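You operate a simulated robot arm through the tools that you are given. There is no shell and no other tool. Be economical: measure what you need, move in short steps, check, and stop when the job is done.

You run a simulated robot arm. Do the job below in one go: nothing can be reset, and whatever is moved stays where it is left.

TASK
Gauge lot two, lift off the ten marked tubs and gauge it again.
Fine: raise the finger before you lift; stand them on the table; end at the yellow card's count, finger on the rim.

The check looks at the end state, three seconds after you hand in, the way a careful person would. Anything else that was tipped, shoved, dropped, spilled or broken makes it a failure.

THE ROBOT
A 7-joint arm with a two-finger parallel gripper, fixed in place. Base frame: the origin is at the foot of the arm, x ahead of it, y to its left, z up; the work surface is at about z = 0.6. Units: m, rad, N and s.
With the tool pointing down near the work surface it reaches from about 0.28 to 0.76 m from the base axis. Its first joint turns from -2.897 to 2.897 rad. Payload 3.91 kg.
The TCP is the grasp point between the finger pads, 0.03 m short of the fingertips. In the tool frame z runs along the fingers and y along their closing line. Largest opening 0.11 m; finger width 0.02, thickness 0.01; the body of the gripper, 0.048 by 0.112 m, starts 0.055 m behind the TCP.
Orientation is that of the tool frame in the base frame, as [roll, pitch, yaw] about the fixed x, y, z axes, in that order (R = Rz(yaw) Ry(pitch) Rx(roll)). With the fingers straight down and closing along the base's y, the tool's x points along the base's -x, its y along +y and its z along -z.

THE INTERFACE
- The arm moves only by the tool move_arm. Its arguments are lists of equal length, an entry for each row: "slide": the shift along the tool's x, y, z in m, a list of three; "delta_rot": the turn, a rotation vector about the tool's x, y, z in degrees, a list of three; "hand": the opening, from 0 (shut) to 1 (fully open). In form: {"slide": [[tx, ty, tz], ...], "delta_rot": [[ax, ay, az], ...], "hand": [hand, ...]}. A call has 1 to 20 rows; each row is the pose to reach, as a shift and turn from the pose commanded when the call began, along the tool's axes at that moment. A row lasts 0.2 s, in which the tool goes at most 0.05 m and 0.15 rad; a call with a longer step from one row to the next is refused whole, and so is a gripper value outside its range. Where a pose cannot be reached the arm comes as near as it can. A force on the tool above 40 N (or 10 N above the force at the start of the call, whichever is more), or a blocked arm, ends the call early, and 0.2 s more pass. The fingers move at their own pace (about 0.153 m/s each) and stop on an object; they squeeze with about 35 N. The grip force told is the motor's: it shows also when the fingers shut on nothing. Time passes only in rows, and 0.2 s behind the last, so rows that repeat a pose let the fingers close. The reply holds the time, the measured pose of the TCP, the force on the tool along the base axes, the opening and the grip force, in the units named above and with some noise, with the torque about the TCP (base axes, N m) and any sound that the robot's microphone picked up.
- Cameras (640 x 400 px; columns grow to the right, rows downward): "scene" is fixed at [0.2083, 0.5124, 1.4568]; the picture's right is [-0.86, 0.51, 0.00], its down [0.50, 0.84, -0.18] and it looks along [-0.09, -0.16, -0.98] (base axes); focal length 246 px, centre (320, 200). "wrist" rides on the gripper at [0.077, 0.007, -0.114] in the tool frame; the picture's right is [-0.09, 1.00, 0.00], its down [-0.80, -0.07, -0.59] and it looks along [-0.59, -0.05, 0.80] (tool axes); focal length 270 px, centre (320, 200). There is no depth. A picture from a camera that has moved, and an enlarged one, comes with that camera's place and axes in the base frame and with its lens. The place of the scene camera against the robot may be out by one fixed shift of up to 0.025 m in any direction.
- snapshot(camera): a new picture of that camera. It takes no simulated time.
- slide_trunk(by): slides the trunk up (or, below 0, down) by that many m; the arm rides with it, the base frame stays. It gives what a move gives, with no picture.
- inspect(camera, box): a new picture of the part [left, top, right, bottom] of that camera's present view, enlarged. It takes no simulated time.
- finish_job(): hands the job in; it is judged then, once.

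Work in short steps. Places have to be worked out from the pictures, the camera data and where the tool is seen: move nearer, look again, correct. Check each grasp and each placing, and mend what went wrong. You have 120 turns and 68 pictures in all, those below and enlarged ones among them. Open the gripper and draw the arm clear of the work before you hand the job in, unless the task says otherwise; then end with one line.

The tools are called after "Call:" as a command line: name --argument value ..., lists and objects as JSON in quotes. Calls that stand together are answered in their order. move_arm: Moves the arm, as the interface text tells. Its arguments: {"type":"object","properties":{"slide":{"type":"array","items":{"type":"array","items":{"type":"number"}}},"delta_rot":{"type":"array","items":{"type":"array","items":{"type":"number"}}},"hand":{"type":"array","items":{"type":"number"}}},"required":["slide","delta_rot","hand"]} The other tools are called the same way: slide_trunk (by) slides the trunk up or down; snapshot (camera) takes a picture; inspect (camera, box) takes an enlarged picture of a part of a camera's view; finish_job () hands the job in.

At the start:

```text
time: 0.0
tool_pos: [0.0554, 0.4393, 1.1886]
orientation: [-3.142, 0.0, -3.141]
contact_force: [-0.5, 0.7, -0.4]
moment: [0.01, -0.01, 0.02]
finger_gap: 0.1101
grip_force: 0.2
trunk travel left (down, up): [-0.5, 0.11]
```

scene: 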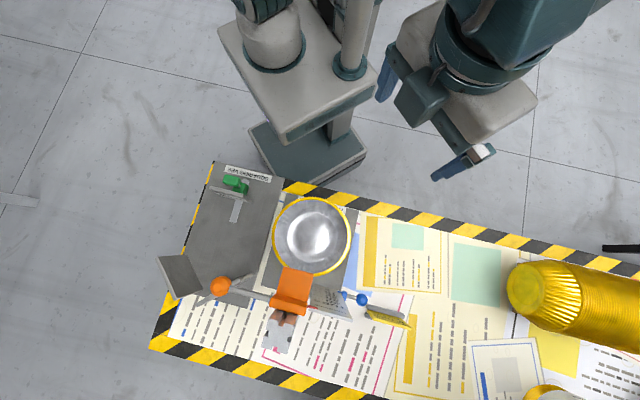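
wrist: 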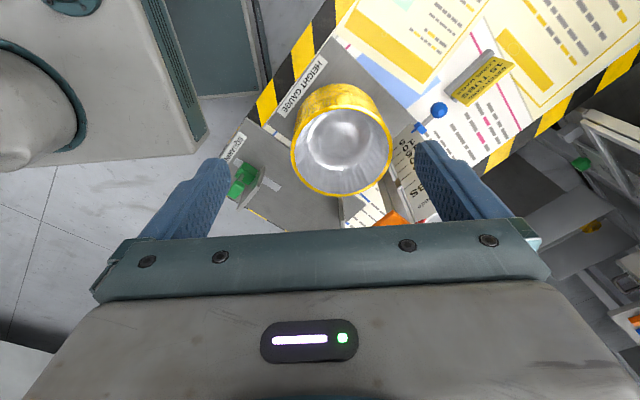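

I'll look closely at the workbench first to read labels and cards.

Call:
inspect --camera "scene" --box '[150, 150, 420, 370]'

Call:
inspect --camera "scene" --box '[340, 200, 640, 400]'

Call:
inspect --camera "wrist" --box '[210, 20, 530, 230]'

```text
1.82 times, centred on (285, 260) of scene
camera zoom: at [0.2083, 0.5124, 1.4568], right [-0.86, 0.51, 0.0], down [0.5, 0.84, -0.18], along [-0.09, -0.16, -0.98], focal length 448 px, centre (384, 91)
```

zoom: 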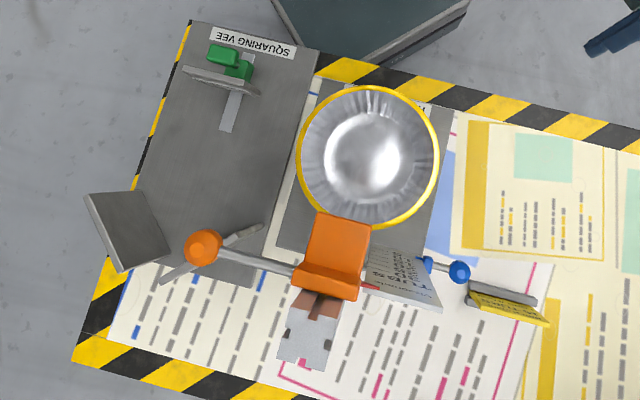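

```text
2.00 times, centred on (490, 300) of scene
camera zoom: at [0.2083, 0.5124, 1.4568], right [-0.86, 0.51, 0.0], down [0.5, 0.84, -0.18], along [-0.09, -0.16, -0.98], focal length 493 px, centre (-20, 0)
```

zoom: 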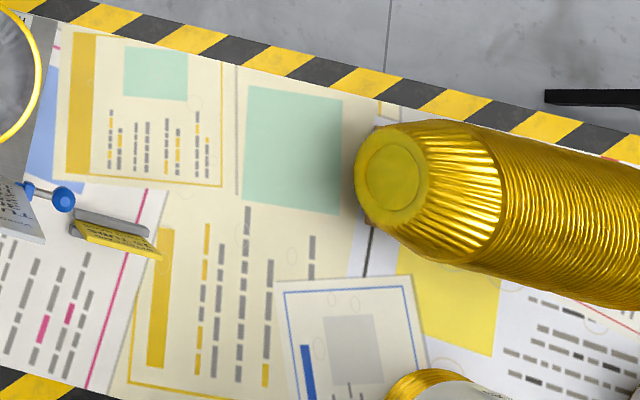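

```text
1.90 times, centred on (370, 125) of wrist
camera zoom: at [-0.0221, 0.4464, 1.3029], right [0.09, 1.0, 0.0], down [0.8, -0.07, 0.59], along [0.59, -0.05, -0.8], focal length 515 px, centre (225, 343)
```

zoom: 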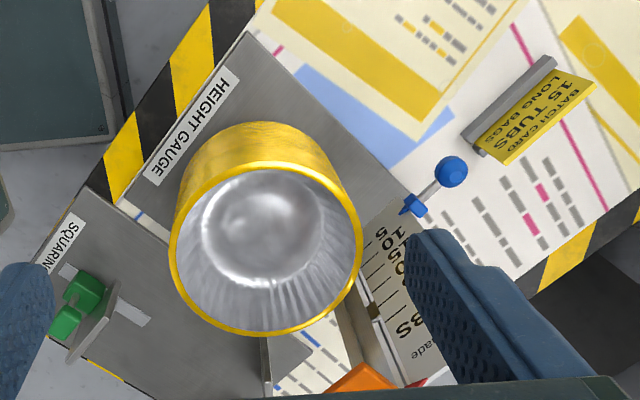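

The stack on the height gauge seems to have an orange finger and a scale board; I'll turn the tool 45° (to face the table squarely) for another look.

Call:
move_arm --slide '[[0, 0, 0], [0, 0, 0], [0, 0, 0], [0, 0, 0], [0, 0, 0], [0, 0, 0]]' --delta_rot '[[0, 0, -7.5], [0, 0, -15], [0, 0, -22.5], [0, 0, -30], [0, 0, -37.5], [0, 0, -45]]' --hand '[1, 1, 1, 1, 1, 1]'

Call:
snapshot --camera "wrist"

```text
time: 1.4
tool_pos: [0.0547, 0.44, 1.1892]
orientation: [-3.141, 0.002, -2.352]
contact_force: [0.3, 0.9, 0.6]
moment: [0.0, -0.01, 0.01]
finger_gap: 0.1099
grip_force: 0.0
trunk travel left (down, up): [-0.5, 0.11]
```

```text
62 pictures are left
camera wrist: at [-0.0044, 0.3899, 1.3029], right [-0.64, 0.76, 0.0], down [0.61, 0.52, 0.59], along [0.45, 0.38, -0.8], focal length 270 px, centre (320, 200)
```

wrist: 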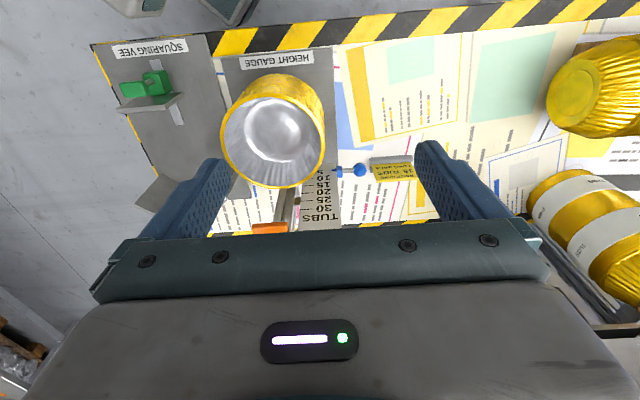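

There is a banded lot on a tray at the right; I'll enlarge it and the scale.

Call:
inspect --camera "wrist" --box '[480, 20, 640, 340]'

Call:
inspect --camera "wrist" --box '[210, 60, 430, 240]'

```text
1.25 times, centred on (560, 180) of wrist
camera zoom: at [-0.0044, 0.3899, 1.3029], right [-0.64, 0.76, 0.0], down [0.61, 0.52, 0.59], along [0.45, 0.38, -0.8], focal length 338 px, centre (20, 225)
```

zoom: 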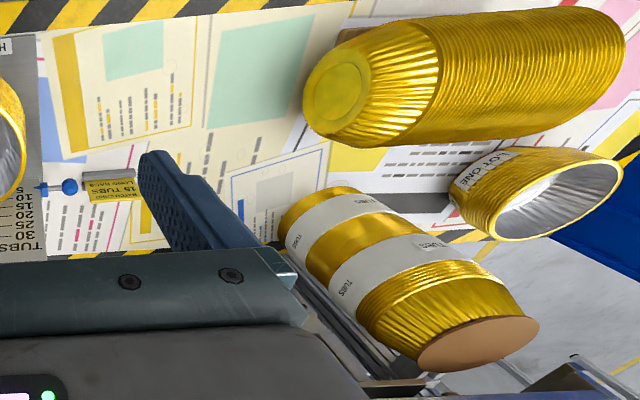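

```text
2.22 times, centred on (320, 150) of wrist
camera zoom: at [-0.0044, 0.3899, 1.3029], right [-0.64, 0.76, 0.0], down [0.61, 0.52, 0.59], along [0.45, 0.38, -0.8], focal length 601 px, centre (320, 311)
```

zoom: 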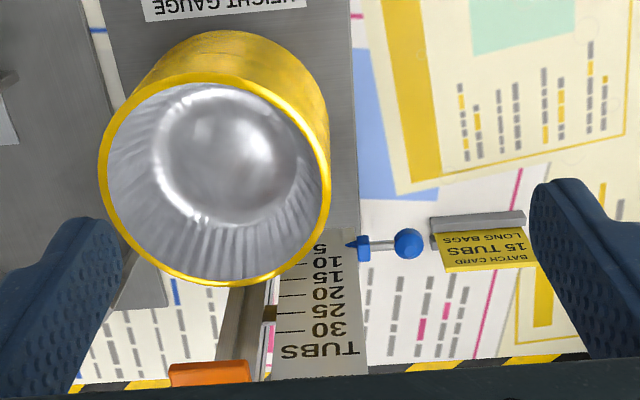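

The board is vertical and faces the robot, with a blue pointer near the bottom and the orange finger high. I'll lower and tilt the camera to view the gauge from the side.

Call:
move_arm --slide '[[0.012, 0.012, 0.04], [0.024, 0.024, 0.08], [0.036, 0.036, 0.12], [0.048, 0.048, 0.16], [0.06, 0.06, 0.2]]' --delta_rot '[[0, 0, 5], [0, 0, 10], [0, 0, 15], [0, 0, 20], [0, 0, 25]]' --hand '[1, 1, 1, 1, 1]'

Call:
move_arm --slide '[[0, 0, 0], [0, 0, 0], [0, 0, 0], [0, 0, 0]]' --delta_rot '[[0, -8, 0], [0, -16, 0], [0, -24, 0], [0, -32, 0]]' --hand '[1, 1, 1, 1]'

Call:
snapshot --camera "wrist"

```text
time: 2.6
tool_pos: [-0.0301, 0.4385, 0.9874]
orientation: [3.141, -0.001, -2.792]
contact_force: [-1.1, 0.3, -0.2]
moment: [0.02, 0.02, 0.0]
finger_gap: 0.1102
grip_force: 0.1
trunk travel left (down, up): [-0.5, 0.11]
```

```text
time: 3.6
tool_pos: [-0.0291, 0.4405, 0.9875]
orientation: [-3.141, 0.56, -2.793]
contact_force: [0.2, -0.4, 0.2]
moment: [0.03, -0.01, 0.0]
finger_gap: 0.1099
grip_force: 0.1
trunk travel left (down, up): [-0.5, 0.11]
```

```text
59 pictures are left
camera wrist: at [-0.1507, 0.4025, 1.0442], right [-0.27, 0.96, 0.05], down [0.36, 0.06, 0.93], along [0.89, 0.27, -0.37], focal length 270 px, centre (320, 200)
```

wrist: 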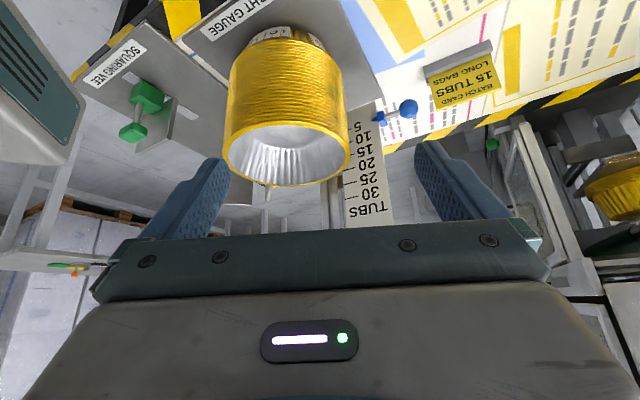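

The stack on the gauge carries a label near its base; enlarging it.

Call:
inspect --camera "wrist" --box '[200, 0, 420, 230]'

```text
1.74 times, centred on (310, 115) of wrist
camera zoom: at [-0.1507, 0.4025, 1.0442], right [-0.27, 0.96, 0.05], down [0.36, 0.06, 0.93], along [0.89, 0.27, -0.37], focal length 470 px, centre (337, 348)
```

zoom: 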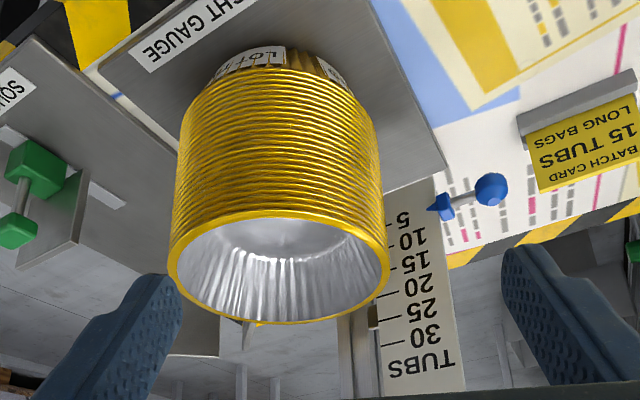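

Label reads "LOT ..." at the base. To find the mark and the finger's linkage, I'll swing to the left side of the gauge and look across.

Call:
move_arm --slide '[[-0.008, 0.023, 0.01], [-0.016, 0.047, 0.019], [-0.023, 0.07, 0.029], [-0.031, 0.094, 0.038], [-0.039, 0.117, 0.048], [-0.047, 0.14, 0.058], [-0.055, 0.164, 0.067], [-0.062, 0.187, 0.077], [-0.07, 0.21, 0.086], [-0.078, 0.234, 0.096]]' --delta_rot '[[3.44, 0, 5.51], [6.88, 0, 11.02], [10.3, 0, 16.5], [13.8, 0, 22], [17.2, 0, 27.5], [20.6, 0, 33.1], [24.1, 0, 38.6], [27.5, 0, 44.1], [31, 0, 49.6], [34.4, 0, 55.1]]' --hand '[1, 1, 1, 1, 1, 1, 1, 1, 1, 1]'

Call:
snapshot --camera "wrist"

```text
time: 5.8
tool_pos: [-0.0031, 0.6465, 0.9528]
orientation: [-3.138, 0.561, 2.404]
contact_force: [0.0, 0.8, 0.0]
moment: [-0.04, -0.03, -0.02]
finger_gap: 0.1099
grip_force: 0.0
out of reach, approached as far as the arm can: row 9, 10
trunk travel left (down, up): [-0.5, 0.11]
```

```text
57 pictures are left
camera wrist: at [-0.0923, 0.7362, 1.0086], right [0.73, 0.69, 0.04], down [0.22, -0.29, 0.93], along [0.65, -0.67, -0.36], focal length 270 px, centre (320, 200)
```

wrist: 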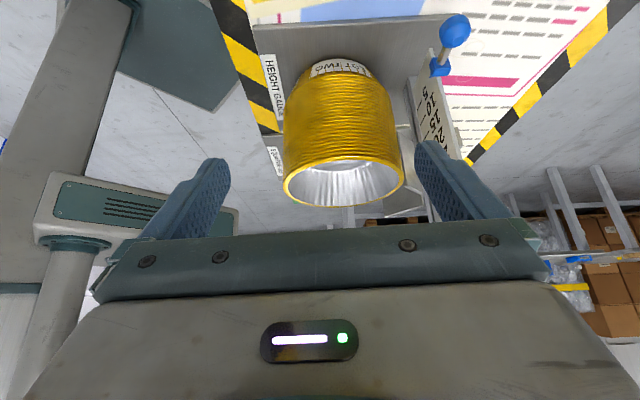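

Lot two is on the gauge. Enlarging to search for a mark among the rims.

Call:
inspect --camera "wrist" --box '[240, 20, 480, 220]'

Call:
inspect --camera "wrist" --box '[270, 80, 420, 200]'

```text
2.00 times, centred on (360, 120) of wrist
camera zoom: at [-0.0923, 0.7362, 1.0086], right [0.73, 0.69, 0.04], down [0.22, -0.29, 0.93], along [0.65, -0.67, -0.36], focal length 541 px, centre (240, 360)
```

zoom: 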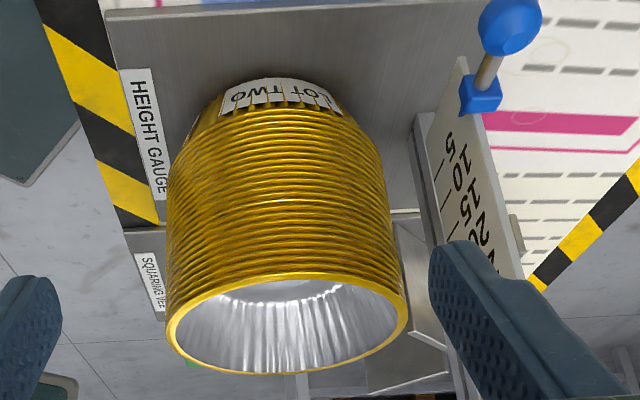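

```text
3.33 times, centred on (345, 140) of wrist
camera zoom: at [-0.0923, 0.7362, 1.0086], right [0.73, 0.69, 0.04], down [0.22, -0.29, 0.93], along [0.65, -0.67, -0.36], focal length 901 px, centre (237, 400)
```

zoom: 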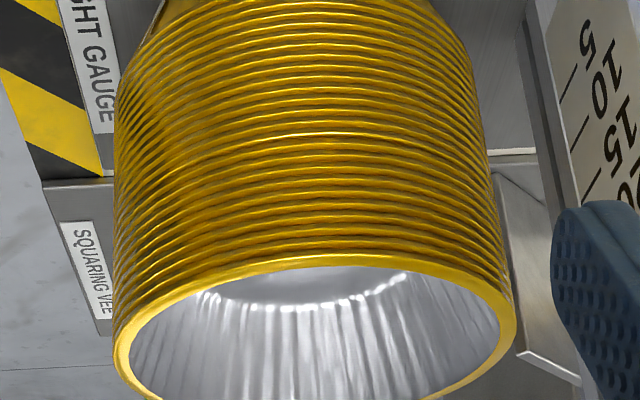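

I can see roughly 25 rims with one slightly wider seam around the tenth from the top. Now raise the camera to see the orange finger and its rod.

Call:
move_arm --slide '[[-0.025, 0, -0.04], [-0.05, 0, -0.08], [-0.075, 0, -0.12], [-0.1, 0, -0.16]]' --delta_rot '[[0, 0, 0], [0, 0, 0], [0, 0, 0], [0, 0, 0]]' --hand '[1, 1, 1, 1]'

Call:
snapshot --camera "wrist"

```text
time: 6.8
tool_pos: [0.0111, 0.6048, 1.0896]
orientation: [3.139, 0.556, 2.356]
contact_force: [-0.2, 0.6, 0.4]
moment: [-0.01, 0.0, -0.02]
finger_gap: 0.1101
grip_force: 0.1
out of reach, approached as far as the arm can: row 1, 2, 3, 4
trunk travel left (down, up): [-0.5, 0.11]
```

```text
54 pictures are left
camera wrist: at [-0.0735, 0.699, 1.1462], right [0.76, 0.65, 0.05], down [0.21, -0.31, 0.93], along [0.62, -0.69, -0.37], focal length 270 px, centre (320, 200)
```

wrist: 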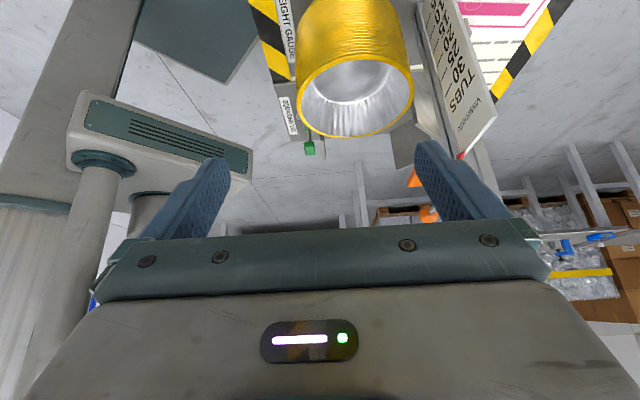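

The tub rim is about 0.195 m across with top at z≈0.82, so I'll need to pinch the wall. I'll move nearer in a small step to inspect the stack's side.

Call:
move_arm --slide '[[-0.002, -0.005, 0.045], [-0.004, -0.01, 0.09], [-0.006, -0.013, 0.13]]' --delta_rot '[[0, 0, 0], [0, 0, 0], [0, 0, 0]]' --hand '[1, 1, 1]'

```text
time: 7.6
tool_pos: [0.0544, 0.5409, 0.9824]
orientation: [-3.141, 0.555, 2.357]
contact_force: [0.0, 0.9, 0.3]
moment: [-0.01, -0.01, -0.02]
finger_gap: 0.1098
grip_force: 0.1
trunk travel left (down, up): [-0.5, 0.11]
```

Call:
move_arm --slide '[[0.02, 0.04, 0.04], [0.035, 0.05, 0.06]]' --delta_rot '[[0, 0, 0], [0, 0, 0]]' --hand '[1, 1]'

Call:
snapshot --camera "wrist"

```text
refused: row 1 steps farther than a row can; nothing moved
```

```text
53 pictures are left
camera wrist: at [-0.0305, 0.6347, 1.0387], right [0.76, 0.65, 0.05], down [0.21, -0.31, 0.93], along [0.62, -0.69, -0.37], focal length 270 px, centre (320, 200)
```

wrist: 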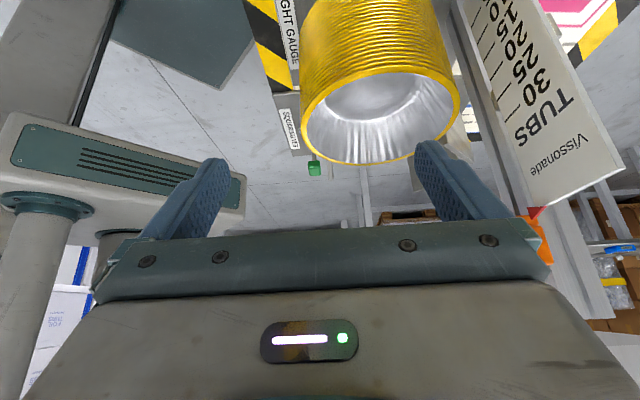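

The finger carries a red pointer, now parked above 30 on the board. Zoom on stack walls for the mark.

Call:
inspect --camera "wrist" --box '[290, 0, 470, 170]'

```text
2.35 times, centred on (380, 85) of wrist
camera zoom: at [-0.0305, 0.6347, 1.0387], right [0.76, 0.65, 0.05], down [0.21, -0.31, 0.93], along [0.62, -0.69, -0.37], focal length 636 px, centre (179, 471)
```

zoom: 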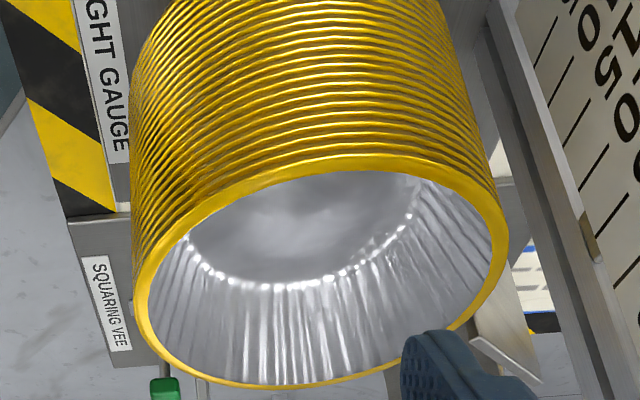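

No mark on this side. I'll swing round to view the stack from the robot's front-right.

Call:
move_arm --slide '[[-0.019, -0.006, 0.009], [-0.039, -0.011, 0.017], [-0.058, -0.017, 0.026], [-0.078, -0.022, 0.035], [-0.097, -0.028, 0.044], [-0.117, -0.034, 0.052], [-0.136, -0.039, 0.061], [-0.156, -0.045, 0.07], [-0.175, -0.05, 0.078], [-0.195, -0.056, 0.087], [-0.214, -0.061, 0.096], [-0.234, -0.067, 0.104], [-0.253, -0.073, 0.113], [-0.273, -0.078, 0.122], [-0.292, -0.084, 0.131], [-0.312, -0.089, 0.139], [-0.331, -0.095, 0.148]]' --delta_rot '[[-4.05, 0, -6.48], [-8.1, 0, -12.96], [-12.2, 0, -19.4], [-16.2, 0, -25.9], [-20.3, 0, -32.4], [-24.3, 0, -38.9], [-28.4, 0, -45.4], [-32.4, 0, -51.9], [-36.5, 0, -58.3], [-40.5, 0, -64.8], [-44.6, 0, -71.3], [-48.6, 0, -77.8], [-52.7, 0, -84.3], [-56.7, 0, -90.8], [-60.8, 0, -97.2], [-64.9, 0, -103.7], [-68.9, 0, -110.2]]' --hand '[1, 1, 1, 1, 1, 1, 1, 1, 1, 1, 1, 1, 1, 1, 1, 1, 1]'

Call:
snapshot --camera "wrist"

```text
time: 11.2
tool_pos: [0.2595, 0.2342, 1.0488]
orientation: [3.138, 0.559, -1.658]
contact_force: [-0.7, -1.0, 0.3]
moment: [0.0, 0.04, -0.02]
finger_gap: 0.11
grip_force: 0.0
out of reach, approached as far as the arm can: row 12, 13, 14, 15, 16, 17
trunk travel left (down, up): [-0.5, 0.11]
```

```text
51 pictures are left
camera wrist: at [0.242, 0.108, 1.1055], right [-0.99, 0.16, 0.05], down [0.1, 0.36, 0.93], along [0.13, 0.92, -0.37], focal length 270 px, centre (320, 200)
```

wrist: 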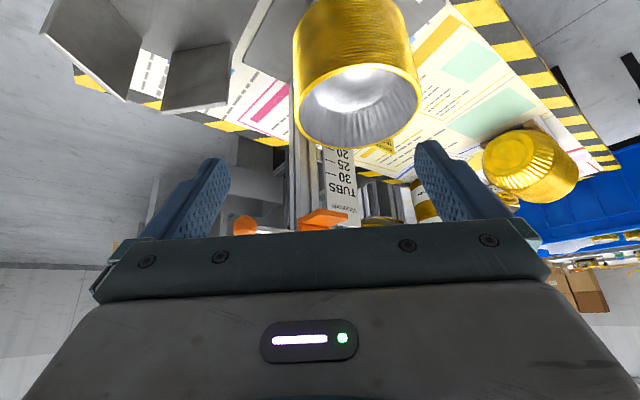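

Good view of finger, handle ball and stack. Zooming.

Call:
inspect --camera "wrist" --box '[225, 120, 425, 240]'

Call:
inspect --camera "wrist" --box '[280, 0, 440, 150]'

```text
3.20 times, centred on (325, 180) of wrist
camera zoom: at [0.242, 0.108, 1.1055], right [-0.99, 0.16, 0.05], down [0.1, 0.36, 0.93], along [0.13, 0.92, -0.37], focal length 865 px, centre (304, 264)
```

zoom: 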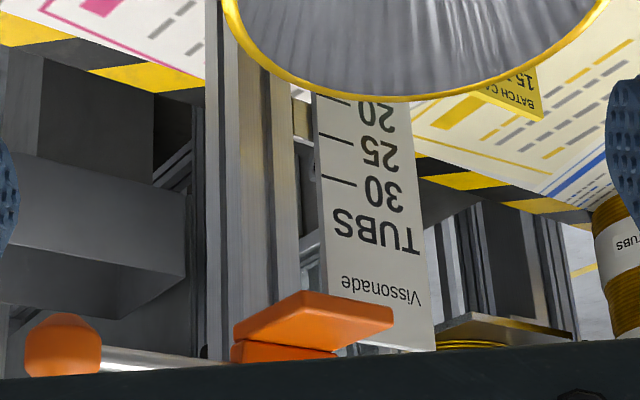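

```text
2.67 times, centred on (360, 75) of wrist
camera zoom: at [0.242, 0.108, 1.1055], right [-0.99, 0.16, 0.05], down [0.1, 0.36, 0.93], along [0.13, 0.92, -0.37], focal length 721 px, centre (213, 533)
```

zoom: 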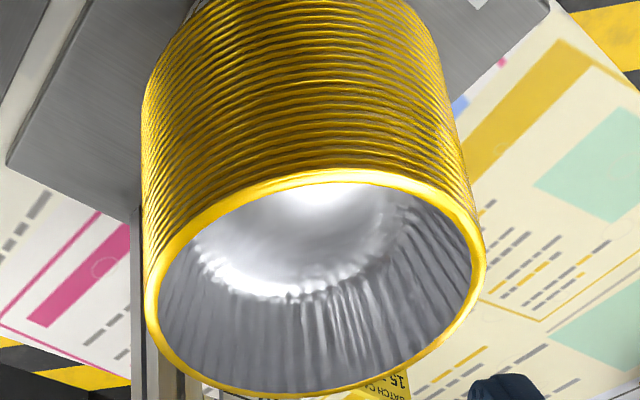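

Ball handle triangulates to about (0.406, 0.472, 0.99). I'll untilt the tool, then turn it so the fingers close along the radial direction and come above the ball.

Call:
move_arm --slide '[[0, 0, 0], [0, 0, 0], [0, 0, 0], [0, 0, 0]]' --delta_rot '[[0, 8, 0], [0, 16, 0], [0, 24, 0], [0, 32, 0]]' --hand '[1, 1, 1, 1]'

```text
time: 12.2
tool_pos: [0.2595, 0.2363, 1.0478]
orientation: [-3.141, -0.001, -1.657]
contact_force: [-0.2, -0.1, -0.6]
moment: [0.03, -0.02, 0.0]
finger_gap: 0.1099
grip_force: 0.1
trunk travel left (down, up): [-0.5, 0.11]
```

Call:
move_arm --slide '[[-0.014, -0.007, -0.03], [-0.029, -0.015, -0.06], [-0.043, -0.022, -0.09], [-0.058, -0.029, -0.09], [-0.073, -0.037, -0.09], [-0.087, -0.044, -0.09], [-0.102, -0.051, -0.09], [-0.116, -0.059, -0.09], [-0.131, -0.066, -0.09], [-0.146, -0.073, -0.09], [-0.16, -0.081, -0.09], [-0.175, -0.088, -0.09], [-0.189, -0.095, -0.09], [-0.204, -0.103, -0.09], [-0.219, -0.11, -0.09], [-0.233, -0.118, -0.09], [-0.248, -0.125, -0.09]]' --delta_rot '[[0, 0, 7.65], [0, 0, 15.3], [0, 0, 22.9], [0, 0, 30.6], [0, 0, 38.2], [0, 0, 45.9], [0, 0, 53.5], [0, 0, 61.2], [0, 0, 68.8], [0, 0, 76.5], [0, 0, 84.1], [0, 0, 91.8], [0, 0, 99.4], [0, 0, 107], [0, 0, 114.7], [0, 0, 122.3], [0, 0, 130]]' --hand '[1, 1, 1, 1, 1, 1, 1, 1, 1, 1, 1, 1, 1, 1, 1, 1, 1]'

Call:
snapshot --camera "wrist"

Call:
snapshot --camera "scene"

```text
time: 15.8
tool_pos: [0.4061, 0.4709, 1.14]
orientation: [-3.141, -0.001, 2.354]
contact_force: [-0.6, -0.1, -0.2]
moment: [0.02, -0.02, 0.0]
finger_gap: 0.11
grip_force: 0.1
trunk travel left (down, up): [-0.5, 0.11]
```

```text
48 pictures are left
camera wrist: at [0.357, 0.5305, 1.2552], right [0.77, 0.64, 0.0], down [0.52, -0.62, 0.59], along [0.38, -0.46, -0.8], focal length 270 px, centre (320, 200)
```

wrist: 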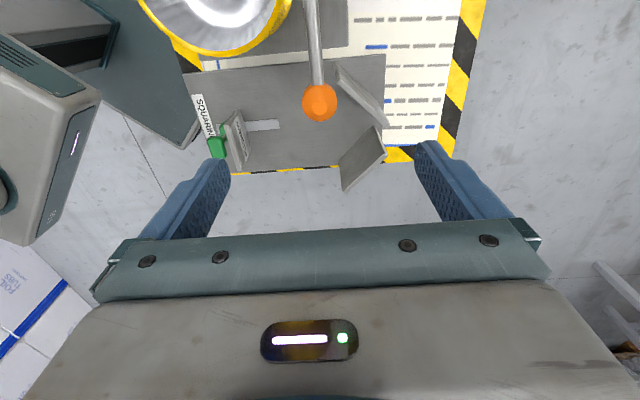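

```text
47 pictures are left
```

scene: 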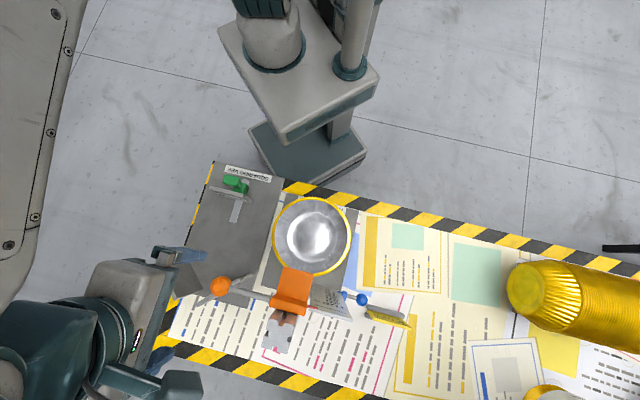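

The ball is right below at (0.406, 0.469). Descend to straddle it, in gentle rows.

Call:
move_arm --slide '[[0, 0, 0.04], [0, 0, 0.08], [0, 0, 0.12], [0, 0, 0.15]]' --delta_rot '[[0, 0, 0], [0, 0, 0], [0, 0, 0], [0, 0, 0]]' --hand '[1, 1, 1, 1]'

Call:
snapshot --camera "wrist"

Call:
inspect --camera "scene" --box '[100, 200, 420, 400]'

```text
time: 16.8
tool_pos: [0.4053, 0.4719, 0.9874]
orientation: [3.141, 0.0, 2.356]
contact_force: [-0.2, 0.4, -0.2]
moment: [-0.02, -0.01, 0.02]
finger_gap: 0.1096
grip_force: 0.1
trunk travel left (down, up): [-0.5, 0.11]
```

```text
46 pictures are left
camera wrist: at [0.3556, 0.5306, 1.1014], right [0.77, 0.64, 0.0], down [0.52, -0.62, 0.59], along [0.38, -0.46, -0.8], focal length 270 px, centre (320, 200)
```

wrist: 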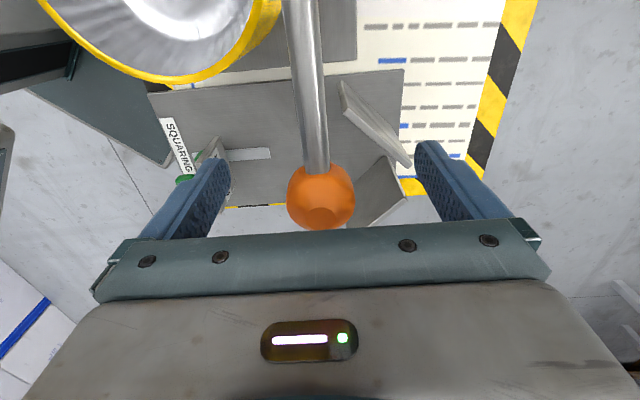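

```text
2.00 times, centred on (260, 300) of scene
camera zoom: at [0.2083, 0.5124, 1.4568], right [-0.86, 0.51, 0.0], down [0.5, 0.84, -0.18], along [-0.09, -0.16, -0.98], focal length 493 px, centre (440, 0)
```

zoom: 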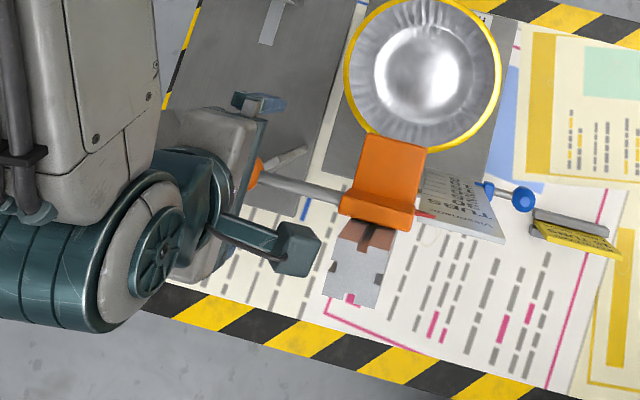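

Ball sits between the fingers at the TCP. Closing on it.

Call:
move_arm --slide '[[0, 0, 0], [0, 0, 0], [0, 0, 0], [0, 0, 0]]' --delta_rot '[[0, 0, 0], [0, 0, 0], [0, 0, 0], [0, 0, 0]]' --hand '[0.2, 0.2, 0.2, 0.2]'

```text
time: 17.8
tool_pos: [0.4044, 0.471, 0.9882]
orientation: [3.141, 0.0, 2.356]
contact_force: [1.0, 1.3, -3.8]
moment: [0.08, 0.03, 0.01]
finger_gap: 0.0333
grip_force: 45.4
trunk travel left (down, up): [-0.5, 0.11]
```

Grip is on the 33 mm ball. Lower a little to feel the slider's friction.

Call:
move_arm --slide '[[0, 0, 0.01], [0, 0, 0.02], [0, 0, 0.03]]' --delta_rot '[[0, 0, 0], [0, 0, 0], [0, 0, 0]]' --hand '[0.2, 0.2, 0.2]'

```text
time: 18.6
tool_pos: [0.4048, 0.4716, 0.9589]
orientation: [3.141, 0.0, 2.357]
contact_force: [-0.3, -0.4, 2.0]
moment: [-0.13, -0.09, -0.02]
finger_gap: 0.033
grip_force: 45.5
trunk travel left (down, up): [-0.5, 0.11]
```

Low friction. Continue down, slower as I near the rim.

Call:
move_arm --slide '[[0, 0, 0.015], [0, 0, 0.03], [0, 0, 0.045], [0, 0, 0.06], [0, 0, 0.075]]' --delta_rot '[[0, 0, 0], [0, 0, 0], [0, 0, 0], [0, 0, 0], [0, 0, 0]]' --hand '[0.2, 0.2, 0.2, 0.2, 0.2]'

Call:
inspect --camera "scene" --box '[200, 180, 420, 360]'

```text
time: 19.8
tool_pos: [0.4055, 0.4716, 0.8837]
orientation: [-3.141, -0.001, 2.357]
contact_force: [3.1, 3.8, 0.7]
moment: [-0.12, 0.16, 0.09]
finger_gap: 0.033
grip_force: 45.4
trunk travel left (down, up): [-0.5, 0.11]
```

```text
2.22 times, centred on (310, 270) of scene
camera zoom: at [0.2083, 0.5124, 1.4568], right [-0.86, 0.51, 0.0], down [0.5, 0.84, -0.18], along [-0.09, -0.16, -0.98], focal length 547 px, centre (342, 44)
```

zoom: 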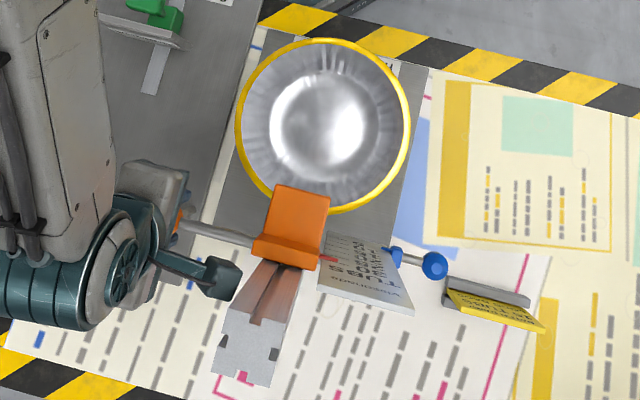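

Red pointer is approaching the scale; continue in smaller steps.

Call:
move_arm --slide '[[0, 0, 0.005], [0, 0, 0.01], [0, 0, 0.015], [0, 0, 0.02], [0, 0, 0.025]]' --delta_rot '[[0, 0, 0], [0, 0, 0], [0, 0, 0], [0, 0, 0], [0, 0, 0]]' --hand '[0.2, 0.2, 0.2, 0.2, 0.2]'

Call:
inspect --camera "scene" --box '[270, 220, 390, 320]'

```text
time: 21.0
tool_pos: [0.4055, 0.4707, 0.8585]
orientation: [-3.141, 0.0, 2.359]
contact_force: [2.0, 1.6, 1.7]
moment: [0.18, 0.04, 0.04]
finger_gap: 0.033
grip_force: 44.8
trunk travel left (down, up): [-0.5, 0.11]
```

```text
4.00 times, centred on (330, 270) of scene
camera zoom: at [0.2083, 0.5124, 1.4568], right [-0.86, 0.51, 0.0], down [0.5, 0.84, -0.18], along [-0.09, -0.16, -0.98], focal length 985 px, centre (280, -80)
```

zoom: 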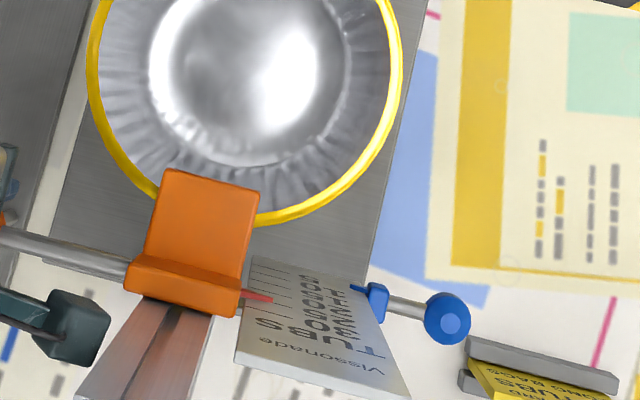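

No contact yet. Creep further.

Call:
move_arm --slide '[[0, 0, 0.003], [0, 0, 0.006], [0, 0, 0.009], [0, 0, 0.012]]' --delta_rot '[[0, 0, 0], [0, 0, 0], [0, 0, 0], [0, 0, 0]]' --hand '[0.2, 0.2, 0.2, 0.2]'

Call:
move_arm --slide '[[0, 0, 0.003], [0, 0, 0.006]]' --delta_rot '[[0, 0, 0], [0, 0, 0]]' --hand '[0.2, 0.2]'

```text
time: 22.0
tool_pos: [0.4052, 0.4711, 0.8501]
orientation: [3.134, -0.002, 2.357]
contact_force: [-3.3, -1.1, 23.8]
moment: [-0.41, -0.23, 0.01]
finger_gap: 0.0333
grip_force: 45.1
trunk travel left (down, up): [-0.5, 0.11]
```

```text
time: 22.6
tool_pos: [0.4054, 0.4709, 0.8435]
orientation: [3.134, 0.0, 2.356]
contact_force: [0.8, 4.4, 33.6]
moment: [-0.09, -0.03, 0.01]
finger_gap: 0.0331
grip_force: 45.0
trunk travel left (down, up): [-0.5, 0.11]
```

Contact with the rim (force rose to ~34 N). Relax a few mm and read the scale.

Call:
move_arm --slide '[[0, 0, -0.003]]' --delta_rot '[[0, 0, 0]]' --hand '[0.2]'

Call:
inspect --camera "scene" --box '[290, 255, 370, 315]'

```text
time: 23.0
tool_pos: [0.4053, 0.4705, 0.8433]
orientation: [3.138, -0.001, 2.355]
contact_force: [2.7, 4.6, 18.0]
moment: [0.43, 0.15, -0.03]
finger_gap: 0.0333
grip_force: 45.1
trunk travel left (down, up): [-0.5, 0.11]
```

```text
6.67 times, centred on (330, 285) of scene
camera zoom: at [0.2083, 0.5124, 1.4568], right [-0.86, 0.51, 0.0], down [0.5, 0.84, -0.18], along [-0.09, -0.16, -0.98], focal length 1642 px, centre (253, -367)
```

zoom: 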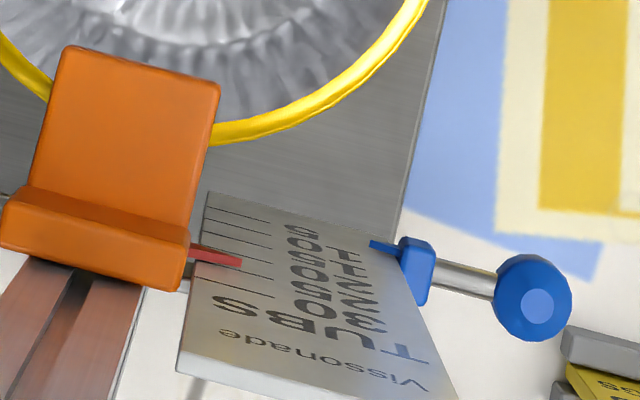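

The pointer seems to sit around 20–25. For an exact reading I'll let go of the ball, rise, and view the board from the front-left.

Call:
move_arm --slide '[[0, 0, -0.003], [0, 0, -0.003], [0, 0, -0.003], [0, 0, -0.04], [0, 0, -0.08], [0, 0, -0.12], [0, 0, -0.16], [0, 0, -0.2], [0, 0, -0.24], [0, 0, -0.27]]' --delta_rot '[[0, 0, 0], [0, 0, 0], [0, 0, 0], [0, 0, 0], [0, 0, 0], [0, 0, 0], [0, 0, 0], [0, 0, 0], [0, 0, 0], [0, 0, 0]]' --hand '[0.7, 1, 1, 1, 1, 1, 1, 1, 1, 1]'

Call:
inspect --camera "scene" --box '[200, 200, 400, 350]'

```text
time: 25.2
tool_pos: [0.4051, 0.4707, 1.1136]
orientation: [-3.141, 0.0, 2.355]
contact_force: [-0.6, -0.5, 0.0]
moment: [0.01, 0.02, 0.03]
finger_gap: 0.11
grip_force: 0.1
trunk travel left (down, up): [-0.5, 0.11]
```

```text
2.67 times, centred on (300, 275) of scene
camera zoom: at [0.2083, 0.5124, 1.4568], right [-0.86, 0.51, 0.0], down [0.5, 0.84, -0.18], along [-0.09, -0.16, -0.98], focal length 657 px, centre (373, 0)
```

zoom: 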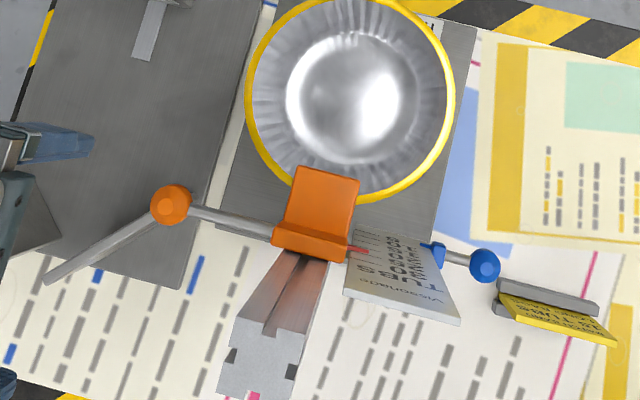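

Finger rests on the rim and stays. Swing round the front side to read the scale.

Call:
move_arm --slide '[[-0.008, -0.037, 0], [-0.015, -0.074, 0], [-0.023, -0.111, 0], [-0.031, -0.148, 0], [-0.039, -0.185, 0], [-0.046, -0.222, 0], [-0.054, -0.259, 0], [-0.019, -0.27, 0.011], [0.015, -0.281, 0.022], [0.05, -0.292, 0.033], [0.084, -0.303, 0.044], [0.119, -0.314, 0.055], [0.153, -0.325, 0.067], [0.188, -0.336, 0.078], [0.222, -0.347, 0.089], [0.257, -0.358, 0.1]]' --delta_rot '[[0, 0, -4.06], [0, 0, -8.1], [0, 0, -12.2], [0, 0, -16.2], [0, 0, -20.3], [0, 0, -24.4], [0, 0, -28.4], [0, 0, -32.5], [0, 0, -36.6], [0, 0, -40.6], [0, 0, -44.7], [0, 0, -48.7], [0, 0, -52.8], [0, 0, -56.9], [0, 0, -60.9], [0, 0, -65]]' --hand '[1, 1, 1, 1, 1, 1, 1, 1, 1, 1, 1, 1, 1, 1, 1, 1]'

Call:
move_arm --slide '[[0, 0, 0.02], [0, 0, 0.04], [0, 0, 0.06], [0, 0, 0.06], [0, 0, 0.06], [0, 0, 0.06]]' --delta_rot '[[0, -8, 0], [0, -16, 0], [0, -24, 0], [0, -32, 0], [0, -40, 0], [0, -46, 0]]' --hand '[1, 1, 1, 1, 1, 1]'

Call:
snapshot --camera "wrist"

```text
time: 28.6
tool_pos: [-0.029, 0.4022, 1.0121]
orientation: [-3.141, -0.001, -2.791]
contact_force: [0.4, -0.4, 0.0]
moment: [0.0, -0.02, -0.01]
finger_gap: 0.1099
grip_force: 0.1
trunk travel left (down, up): [-0.5, 0.11]
```

```text
time: 30.0
tool_pos: [-0.0312, 0.4002, 0.9528]
orientation: [3.142, 0.805, -2.793]
contact_force: [0.1, -0.1, 0.3]
moment: [-0.01, 0.01, 0.0]
finger_gap: 0.1099
grip_force: 0.0
trunk travel left (down, up): [-0.5, 0.11]
```

```text
40 pictures are left
camera wrist: at [-0.1594, 0.3599, 0.9769], right [-0.28, 0.96, 0.07], down [0.14, -0.02, 0.99], along [0.95, 0.29, -0.13], focal length 270 px, centre (320, 200)
```

wrist: 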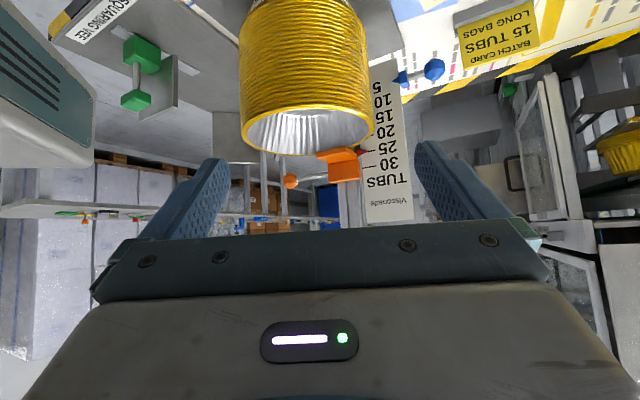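

Call:
inspect --camera "wrist" --box '[310, 60, 420, 220]'

Call:
inspect --camera "wrist" --box '[230, 0, 380, 155]'

```text
2.50 times, centred on (365, 140) of wrist
camera zoom: at [-0.1594, 0.3599, 0.9769], right [-0.28, 0.96, 0.07], down [0.14, -0.02, 0.99], along [0.95, 0.29, -0.13], focal length 676 px, centre (208, 350)
```

zoom: 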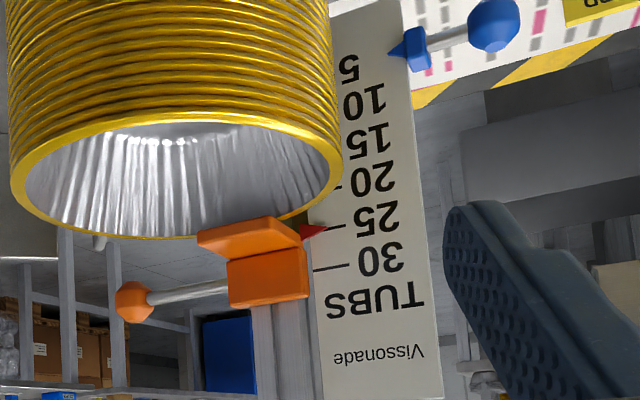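

```text
2.58 times, centred on (305, 78) of wrist
camera zoom: at [-0.1594, 0.3599, 0.9769], right [-0.28, 0.96, 0.07], down [0.14, -0.02, 0.99], along [0.95, 0.29, -0.13], focal length 698 px, centre (359, 516)
```

zoom: 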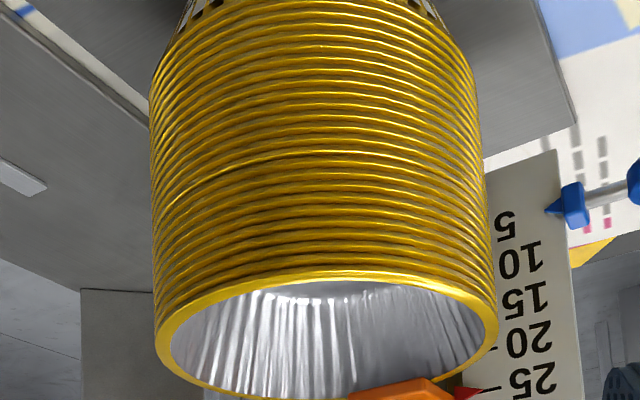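

The pointer reads exactly 25, and a seam is visible ten rims down; 25 − 10 = 15 matches the card. Now go back to the ball to raise the finger.

Call:
move_arm --slide '[[-0.019, 0, -0.018], [-0.038, 0, -0.037], [-0.057, 0, -0.055], [-0.076, 0, -0.074], [-0.095, 0, -0.092], [-0.113, 0, -0.11]]' --delta_rot '[[0, 8, 0], [0, 16, 0], [0, 24, 0], [0, 32, 0], [0, 40, 0], [0, 46.2, 0]]' --hand '[1, 1, 1, 1, 1, 1]'

Call:
move_arm --slide '[[-0.028, -0.03, 0], [-0.056, -0.06, 0], [-0.083, -0.09, 0], [-0.111, -0.12, 0], [-0.139, -0.15, 0], [-0.167, -0.18, 0], [-0.194, -0.21, 0], [-0.222, -0.24, 0], [-0.252, -0.218, 0], [-0.282, -0.195, 0], [-0.313, -0.173, 0], [-0.343, -0.15, 0], [-0.373, -0.127, 0], [-0.404, -0.105, 0], [-0.434, -0.082, 0]]' --delta_rot '[[0, 0, 4.3], [0, 0, 8.7], [0, 0, 13], [0, 0, 17.3], [0, 0, 21.7], [0, 0, 26], [0, 0, 30.3], [0, 0, 34.7], [0, 0, 39], [0, 0, 43.3], [0, 0, 47.7], [0, 0, 52], [0, 0, 56.3], [0, 0, 60.7], [0, 0, 65]]' --hand '[1, 1, 1, 1, 1, 1, 1, 1, 1, 1, 1, 1, 1, 1, 1]'

```text
time: 31.4
tool_pos: [-0.0292, 0.3991, 1.1111]
orientation: [3.14, -0.005, -2.79]
contact_force: [-0.5, -0.1, 0.2]
moment: [0.01, -0.01, 0.03]
finger_gap: 0.1102
grip_force: 0.0
trunk travel left (down, up): [-0.5, 0.11]
```

```text
time: 34.6
tool_pos: [0.4069, 0.4732, 1.1102]
orientation: [-3.14, -0.002, 2.355]
contact_force: [-0.1, -1.1, -0.6]
moment: [0.0, 0.02, -0.02]
finger_gap: 0.1099
grip_force: 0.0
trunk travel left (down, up): [-0.5, 0.11]
```

Descend onto the ball again (~z 0.848) and close.

Call:
move_arm --slide '[[0, -0.002, 0.04], [0, -0.002, 0.08], [0, -0.002, 0.12], [0, -0.002, 0.16], [0, -0.002, 0.2], [0, -0.002, 0.235], [0, -0.002, 0.262], [0, -0.002, 0.262], [0, -0.002, 0.262], [0, -0.002, 0.262], [0, -0.002, 0.262]]' --delta_rot '[[0, 0, 0], [0, 0, 0], [0, 0, 0], [0, 0, 0], [0, 0, 0], [0, 0, 0], [0, 0, 0], [0, 0, 0], [0, 0, 0], [0, 0, 0], [0, 0, 0]]' --hand '[1, 1, 1, 1, 1, 1, 1, 0.2, 0.2, 0.2, 0.2]'

```text
time: 37.0
tool_pos: [0.407, 0.4709, 0.8475]
orientation: [3.139, -0.001, 2.357]
contact_force: [22.3, 24.1, 2.1]
moment: [0.35, 0.37, 0.17]
finger_gap: 0.0331
grip_force: 45.1
trunk travel left (down, up): [-0.5, 0.11]
```

Gripped. Lift the finger ~0.145 m back to its parked height, with a small lateral correction to ease the side force.

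Call:
move_arm --slide '[[0, 0.003, 0], [0, 0.003, -0.015], [0, 0.003, -0.035], [0, 0.003, -0.055], [0, 0.003, -0.075], [0, 0.003, -0.095], [0, 0.003, -0.115], [0, 0.003, -0.135], [0, 0.003, -0.145]]' --delta_rot '[[0, 0, 0], [0, 0, 0], [0, 0, 0], [0, 0, 0], [0, 0, 0], [0, 0, 0], [0, 0, 0], [0, 0, 0], [0, 0, 0]]' --hand '[0.2, 0.2, 0.2, 0.2, 0.2, 0.2, 0.2, 0.2, 0.2]'

Call:
inspect --camera "scene" --box '[200, 180, 420, 360]'

```text
time: 39.0
tool_pos: [0.4058, 0.4715, 0.9884]
orientation: [-3.127, -0.003, 2.356]
contact_force: [-3.8, -10.8, -32.7]
moment: [0.11, -0.03, -0.03]
finger_gap: 0.0336
grip_force: 45.5
trunk travel left (down, up): [-0.5, 0.11]
```

```text
2.22 times, centred on (310, 270) of scene
camera zoom: at [0.2083, 0.5124, 1.4568], right [-0.86, 0.51, 0.0], down [0.5, 0.84, -0.18], along [-0.09, -0.16, -0.98], focal length 547 px, centre (342, 44)
```

zoom: 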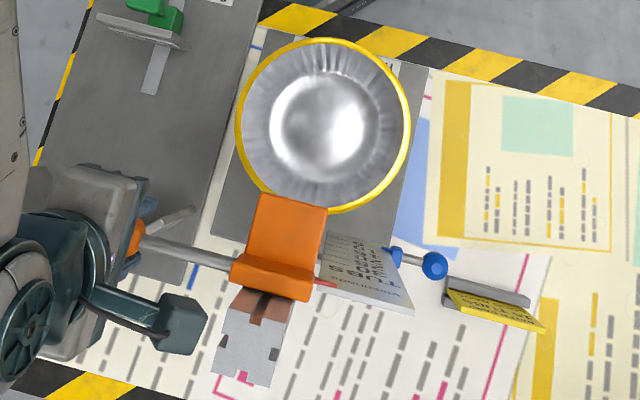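

Finger is at its top stop. Relax, release, and withdraw; then check it stays.

Call:
move_arm --slide '[[0, 0, 0.004], [0, 0, 0.004], [0, 0, 0.004], [0, 0, 0.004], [0, 0, -0.03], [0, 0, -0.07], [0, 0, -0.11]]' --delta_rot '[[0, 0, 0], [0, 0, 0], [0, 0, 0], [0, 0, 0], [0, 0, 0], [0, 0, 0], [0, 0, 0]]' --hand '[0.2, 0.5, 1, 1, 1, 1, 1]'

Call:
inspect --camera "scene" --box '[200, 180, 420, 360]'

```text
time: 40.6
tool_pos: [0.4052, 0.4726, 1.1027]
orientation: [-3.139, 0.0, 2.358]
contact_force: [-0.4, -0.7, -0.4]
moment: [0.0, 0.01, -0.03]
finger_gap: 0.11
grip_force: 0.1
trunk travel left (down, up): [-0.5, 0.11]
```

```text
2.22 times, centred on (310, 270) of scene
camera zoom: at [0.2083, 0.5124, 1.4568], right [-0.86, 0.51, 0.0], down [0.5, 0.84, -0.18], along [-0.09, -0.16, -0.98], focal length 547 px, centre (342, 44)
```

zoom: 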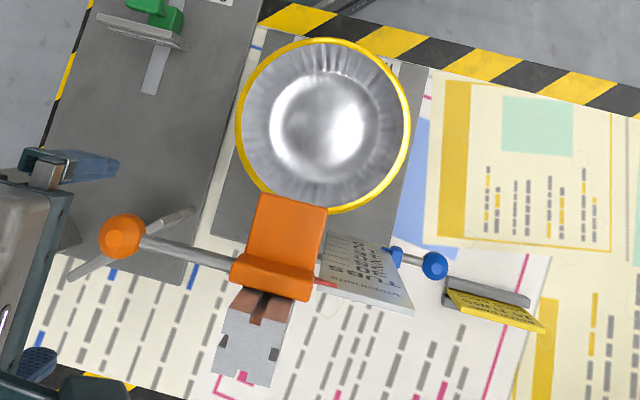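

Finger stays parked. Now move to the robot side of the stack, for a tilted wall pinch; first above the near rim.

Call:
move_arm --slide '[[0.01, -0.034, 0], [0.02, -0.067, 0], [0.03, -0.101, 0], [0.04, -0.135, 0], [0.05, -0.168, 0], [0.06, -0.202, 0], [0.07, -0.235, 0], [0.08, -0.269, 0]]' --delta_rot '[[0, 0, -2.5], [0, 0, -5], [0, 0, -7.5], [0, 0, -10], [0, 0, -12.5], [0, 0, -15], [0, 0, -17.5], [0, 0, -20]]' --hand '[1, 1, 1, 1, 1, 1, 1, 1]'

Call:
move_arm --slide '[[0, 0, 0.04], [0, 0, 0.08], [0, 0, 0.12], [0, 0, 0.15]]' --delta_rot '[[-6, 0, 0], [-12, 0, 0], [-17, 0, 0], [-22, 0, 0]]' --hand '[1, 1, 1, 1]'

Call:
snapshot --camera "wrist"

```text
time: 42.4
tool_pos: [0.1593, 0.3393, 1.1013]
orientation: [-3.139, -0.002, 2.705]
contact_force: [0.7, -0.8, -0.1]
moment: [-0.03, -0.02, 0.03]
finger_gap: 0.1099
grip_force: 0.2
trunk travel left (down, up): [-0.5, 0.11]
```

```text
time: 43.4
tool_pos: [0.1571, 0.3369, 0.9523]
orientation: [2.759, -0.004, 2.707]
contact_force: [-0.1, 0.1, -0.2]
moment: [0.03, 0.0, -0.01]
finger_gap: 0.11
grip_force: 0.1
trunk travel left (down, up): [-0.5, 0.11]
```

```text
35 pictures are left
camera wrist: at [0.072, 0.3358, 1.062], right [0.47, 0.8, 0.37], down [0.61, -0.6, 0.52], along [0.64, -0.02, -0.77], focal length 270 px, centre (320, 200)
```

wrist: 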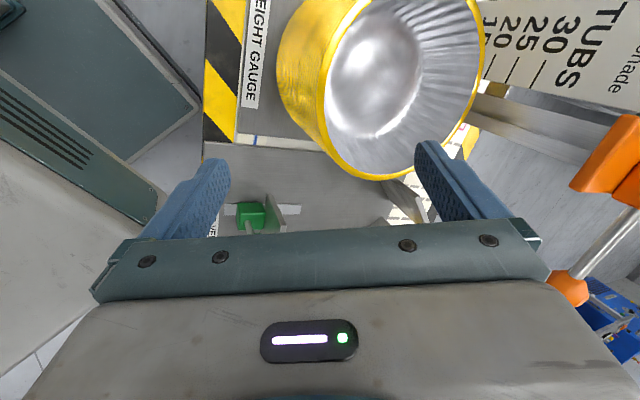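

Jaws straddle the near wall. Enlarge to refine the rim's position.

Call:
inspect --camera "wrist" --box '[260, 0, 500, 200]'

```text
2.00 times, centred on (380, 100) of wrist
camera zoom: at [0.072, 0.3358, 1.062], right [0.47, 0.8, 0.37], down [0.61, -0.6, 0.52], along [0.64, -0.02, -0.77], focal length 541 px, centre (200, 400)
```

zoom: 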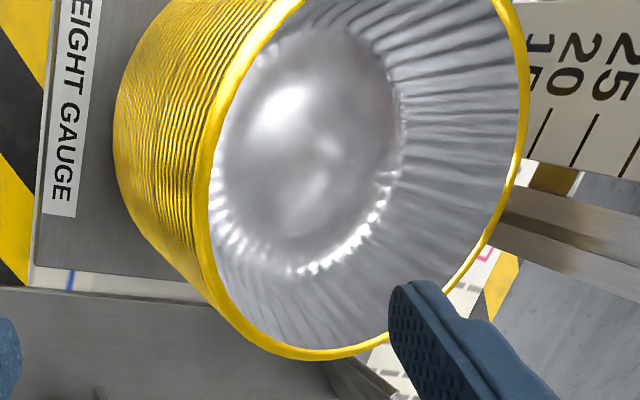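

Rim fit: centre ≈(0.230, 0.471), z≈0.818, radius ≈0.10. Slide in along the tilted tool axis so the jaws straddle the top ten rims.

Call:
move_arm --slide '[[-0.003, -0.003, 0.035], [-0.006, -0.006, 0.07], [-0.01, -0.009, 0.105], [-0.01, -0.009, 0.135]]' --delta_rot '[[0, 0, 0], [0, 0, 0], [0, 0, 0], [0, 0, 0]]' --hand '[1, 1, 1, 1]'

Call:
snapshot --camera "wrist"

```text
time: 44.4
tool_pos: [0.1857, 0.3727, 0.8254]
orientation: [2.758, -0.005, 2.704]
contact_force: [0.8, -0.8, -1.0]
moment: [0.0, 0.02, -0.01]
finger_gap: 0.11
grip_force: 0.1
trunk travel left (down, up): [-0.5, 0.11]
```

```text
33 pictures are left
camera wrist: at [0.1009, 0.3727, 0.9333], right [0.47, 0.8, 0.37], down [0.61, -0.6, 0.52], along [0.64, -0.02, -0.77], focal length 270 px, centre (320, 200)
```

wrist: 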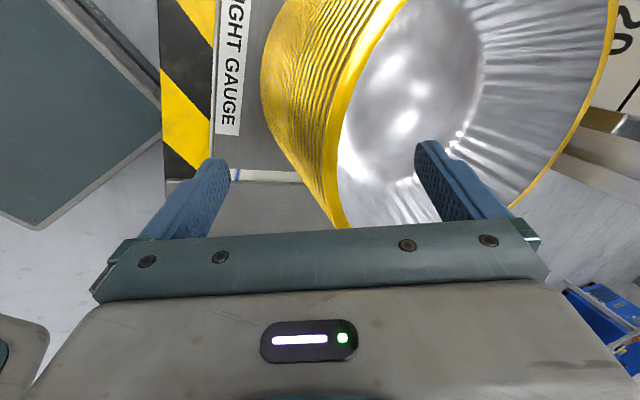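

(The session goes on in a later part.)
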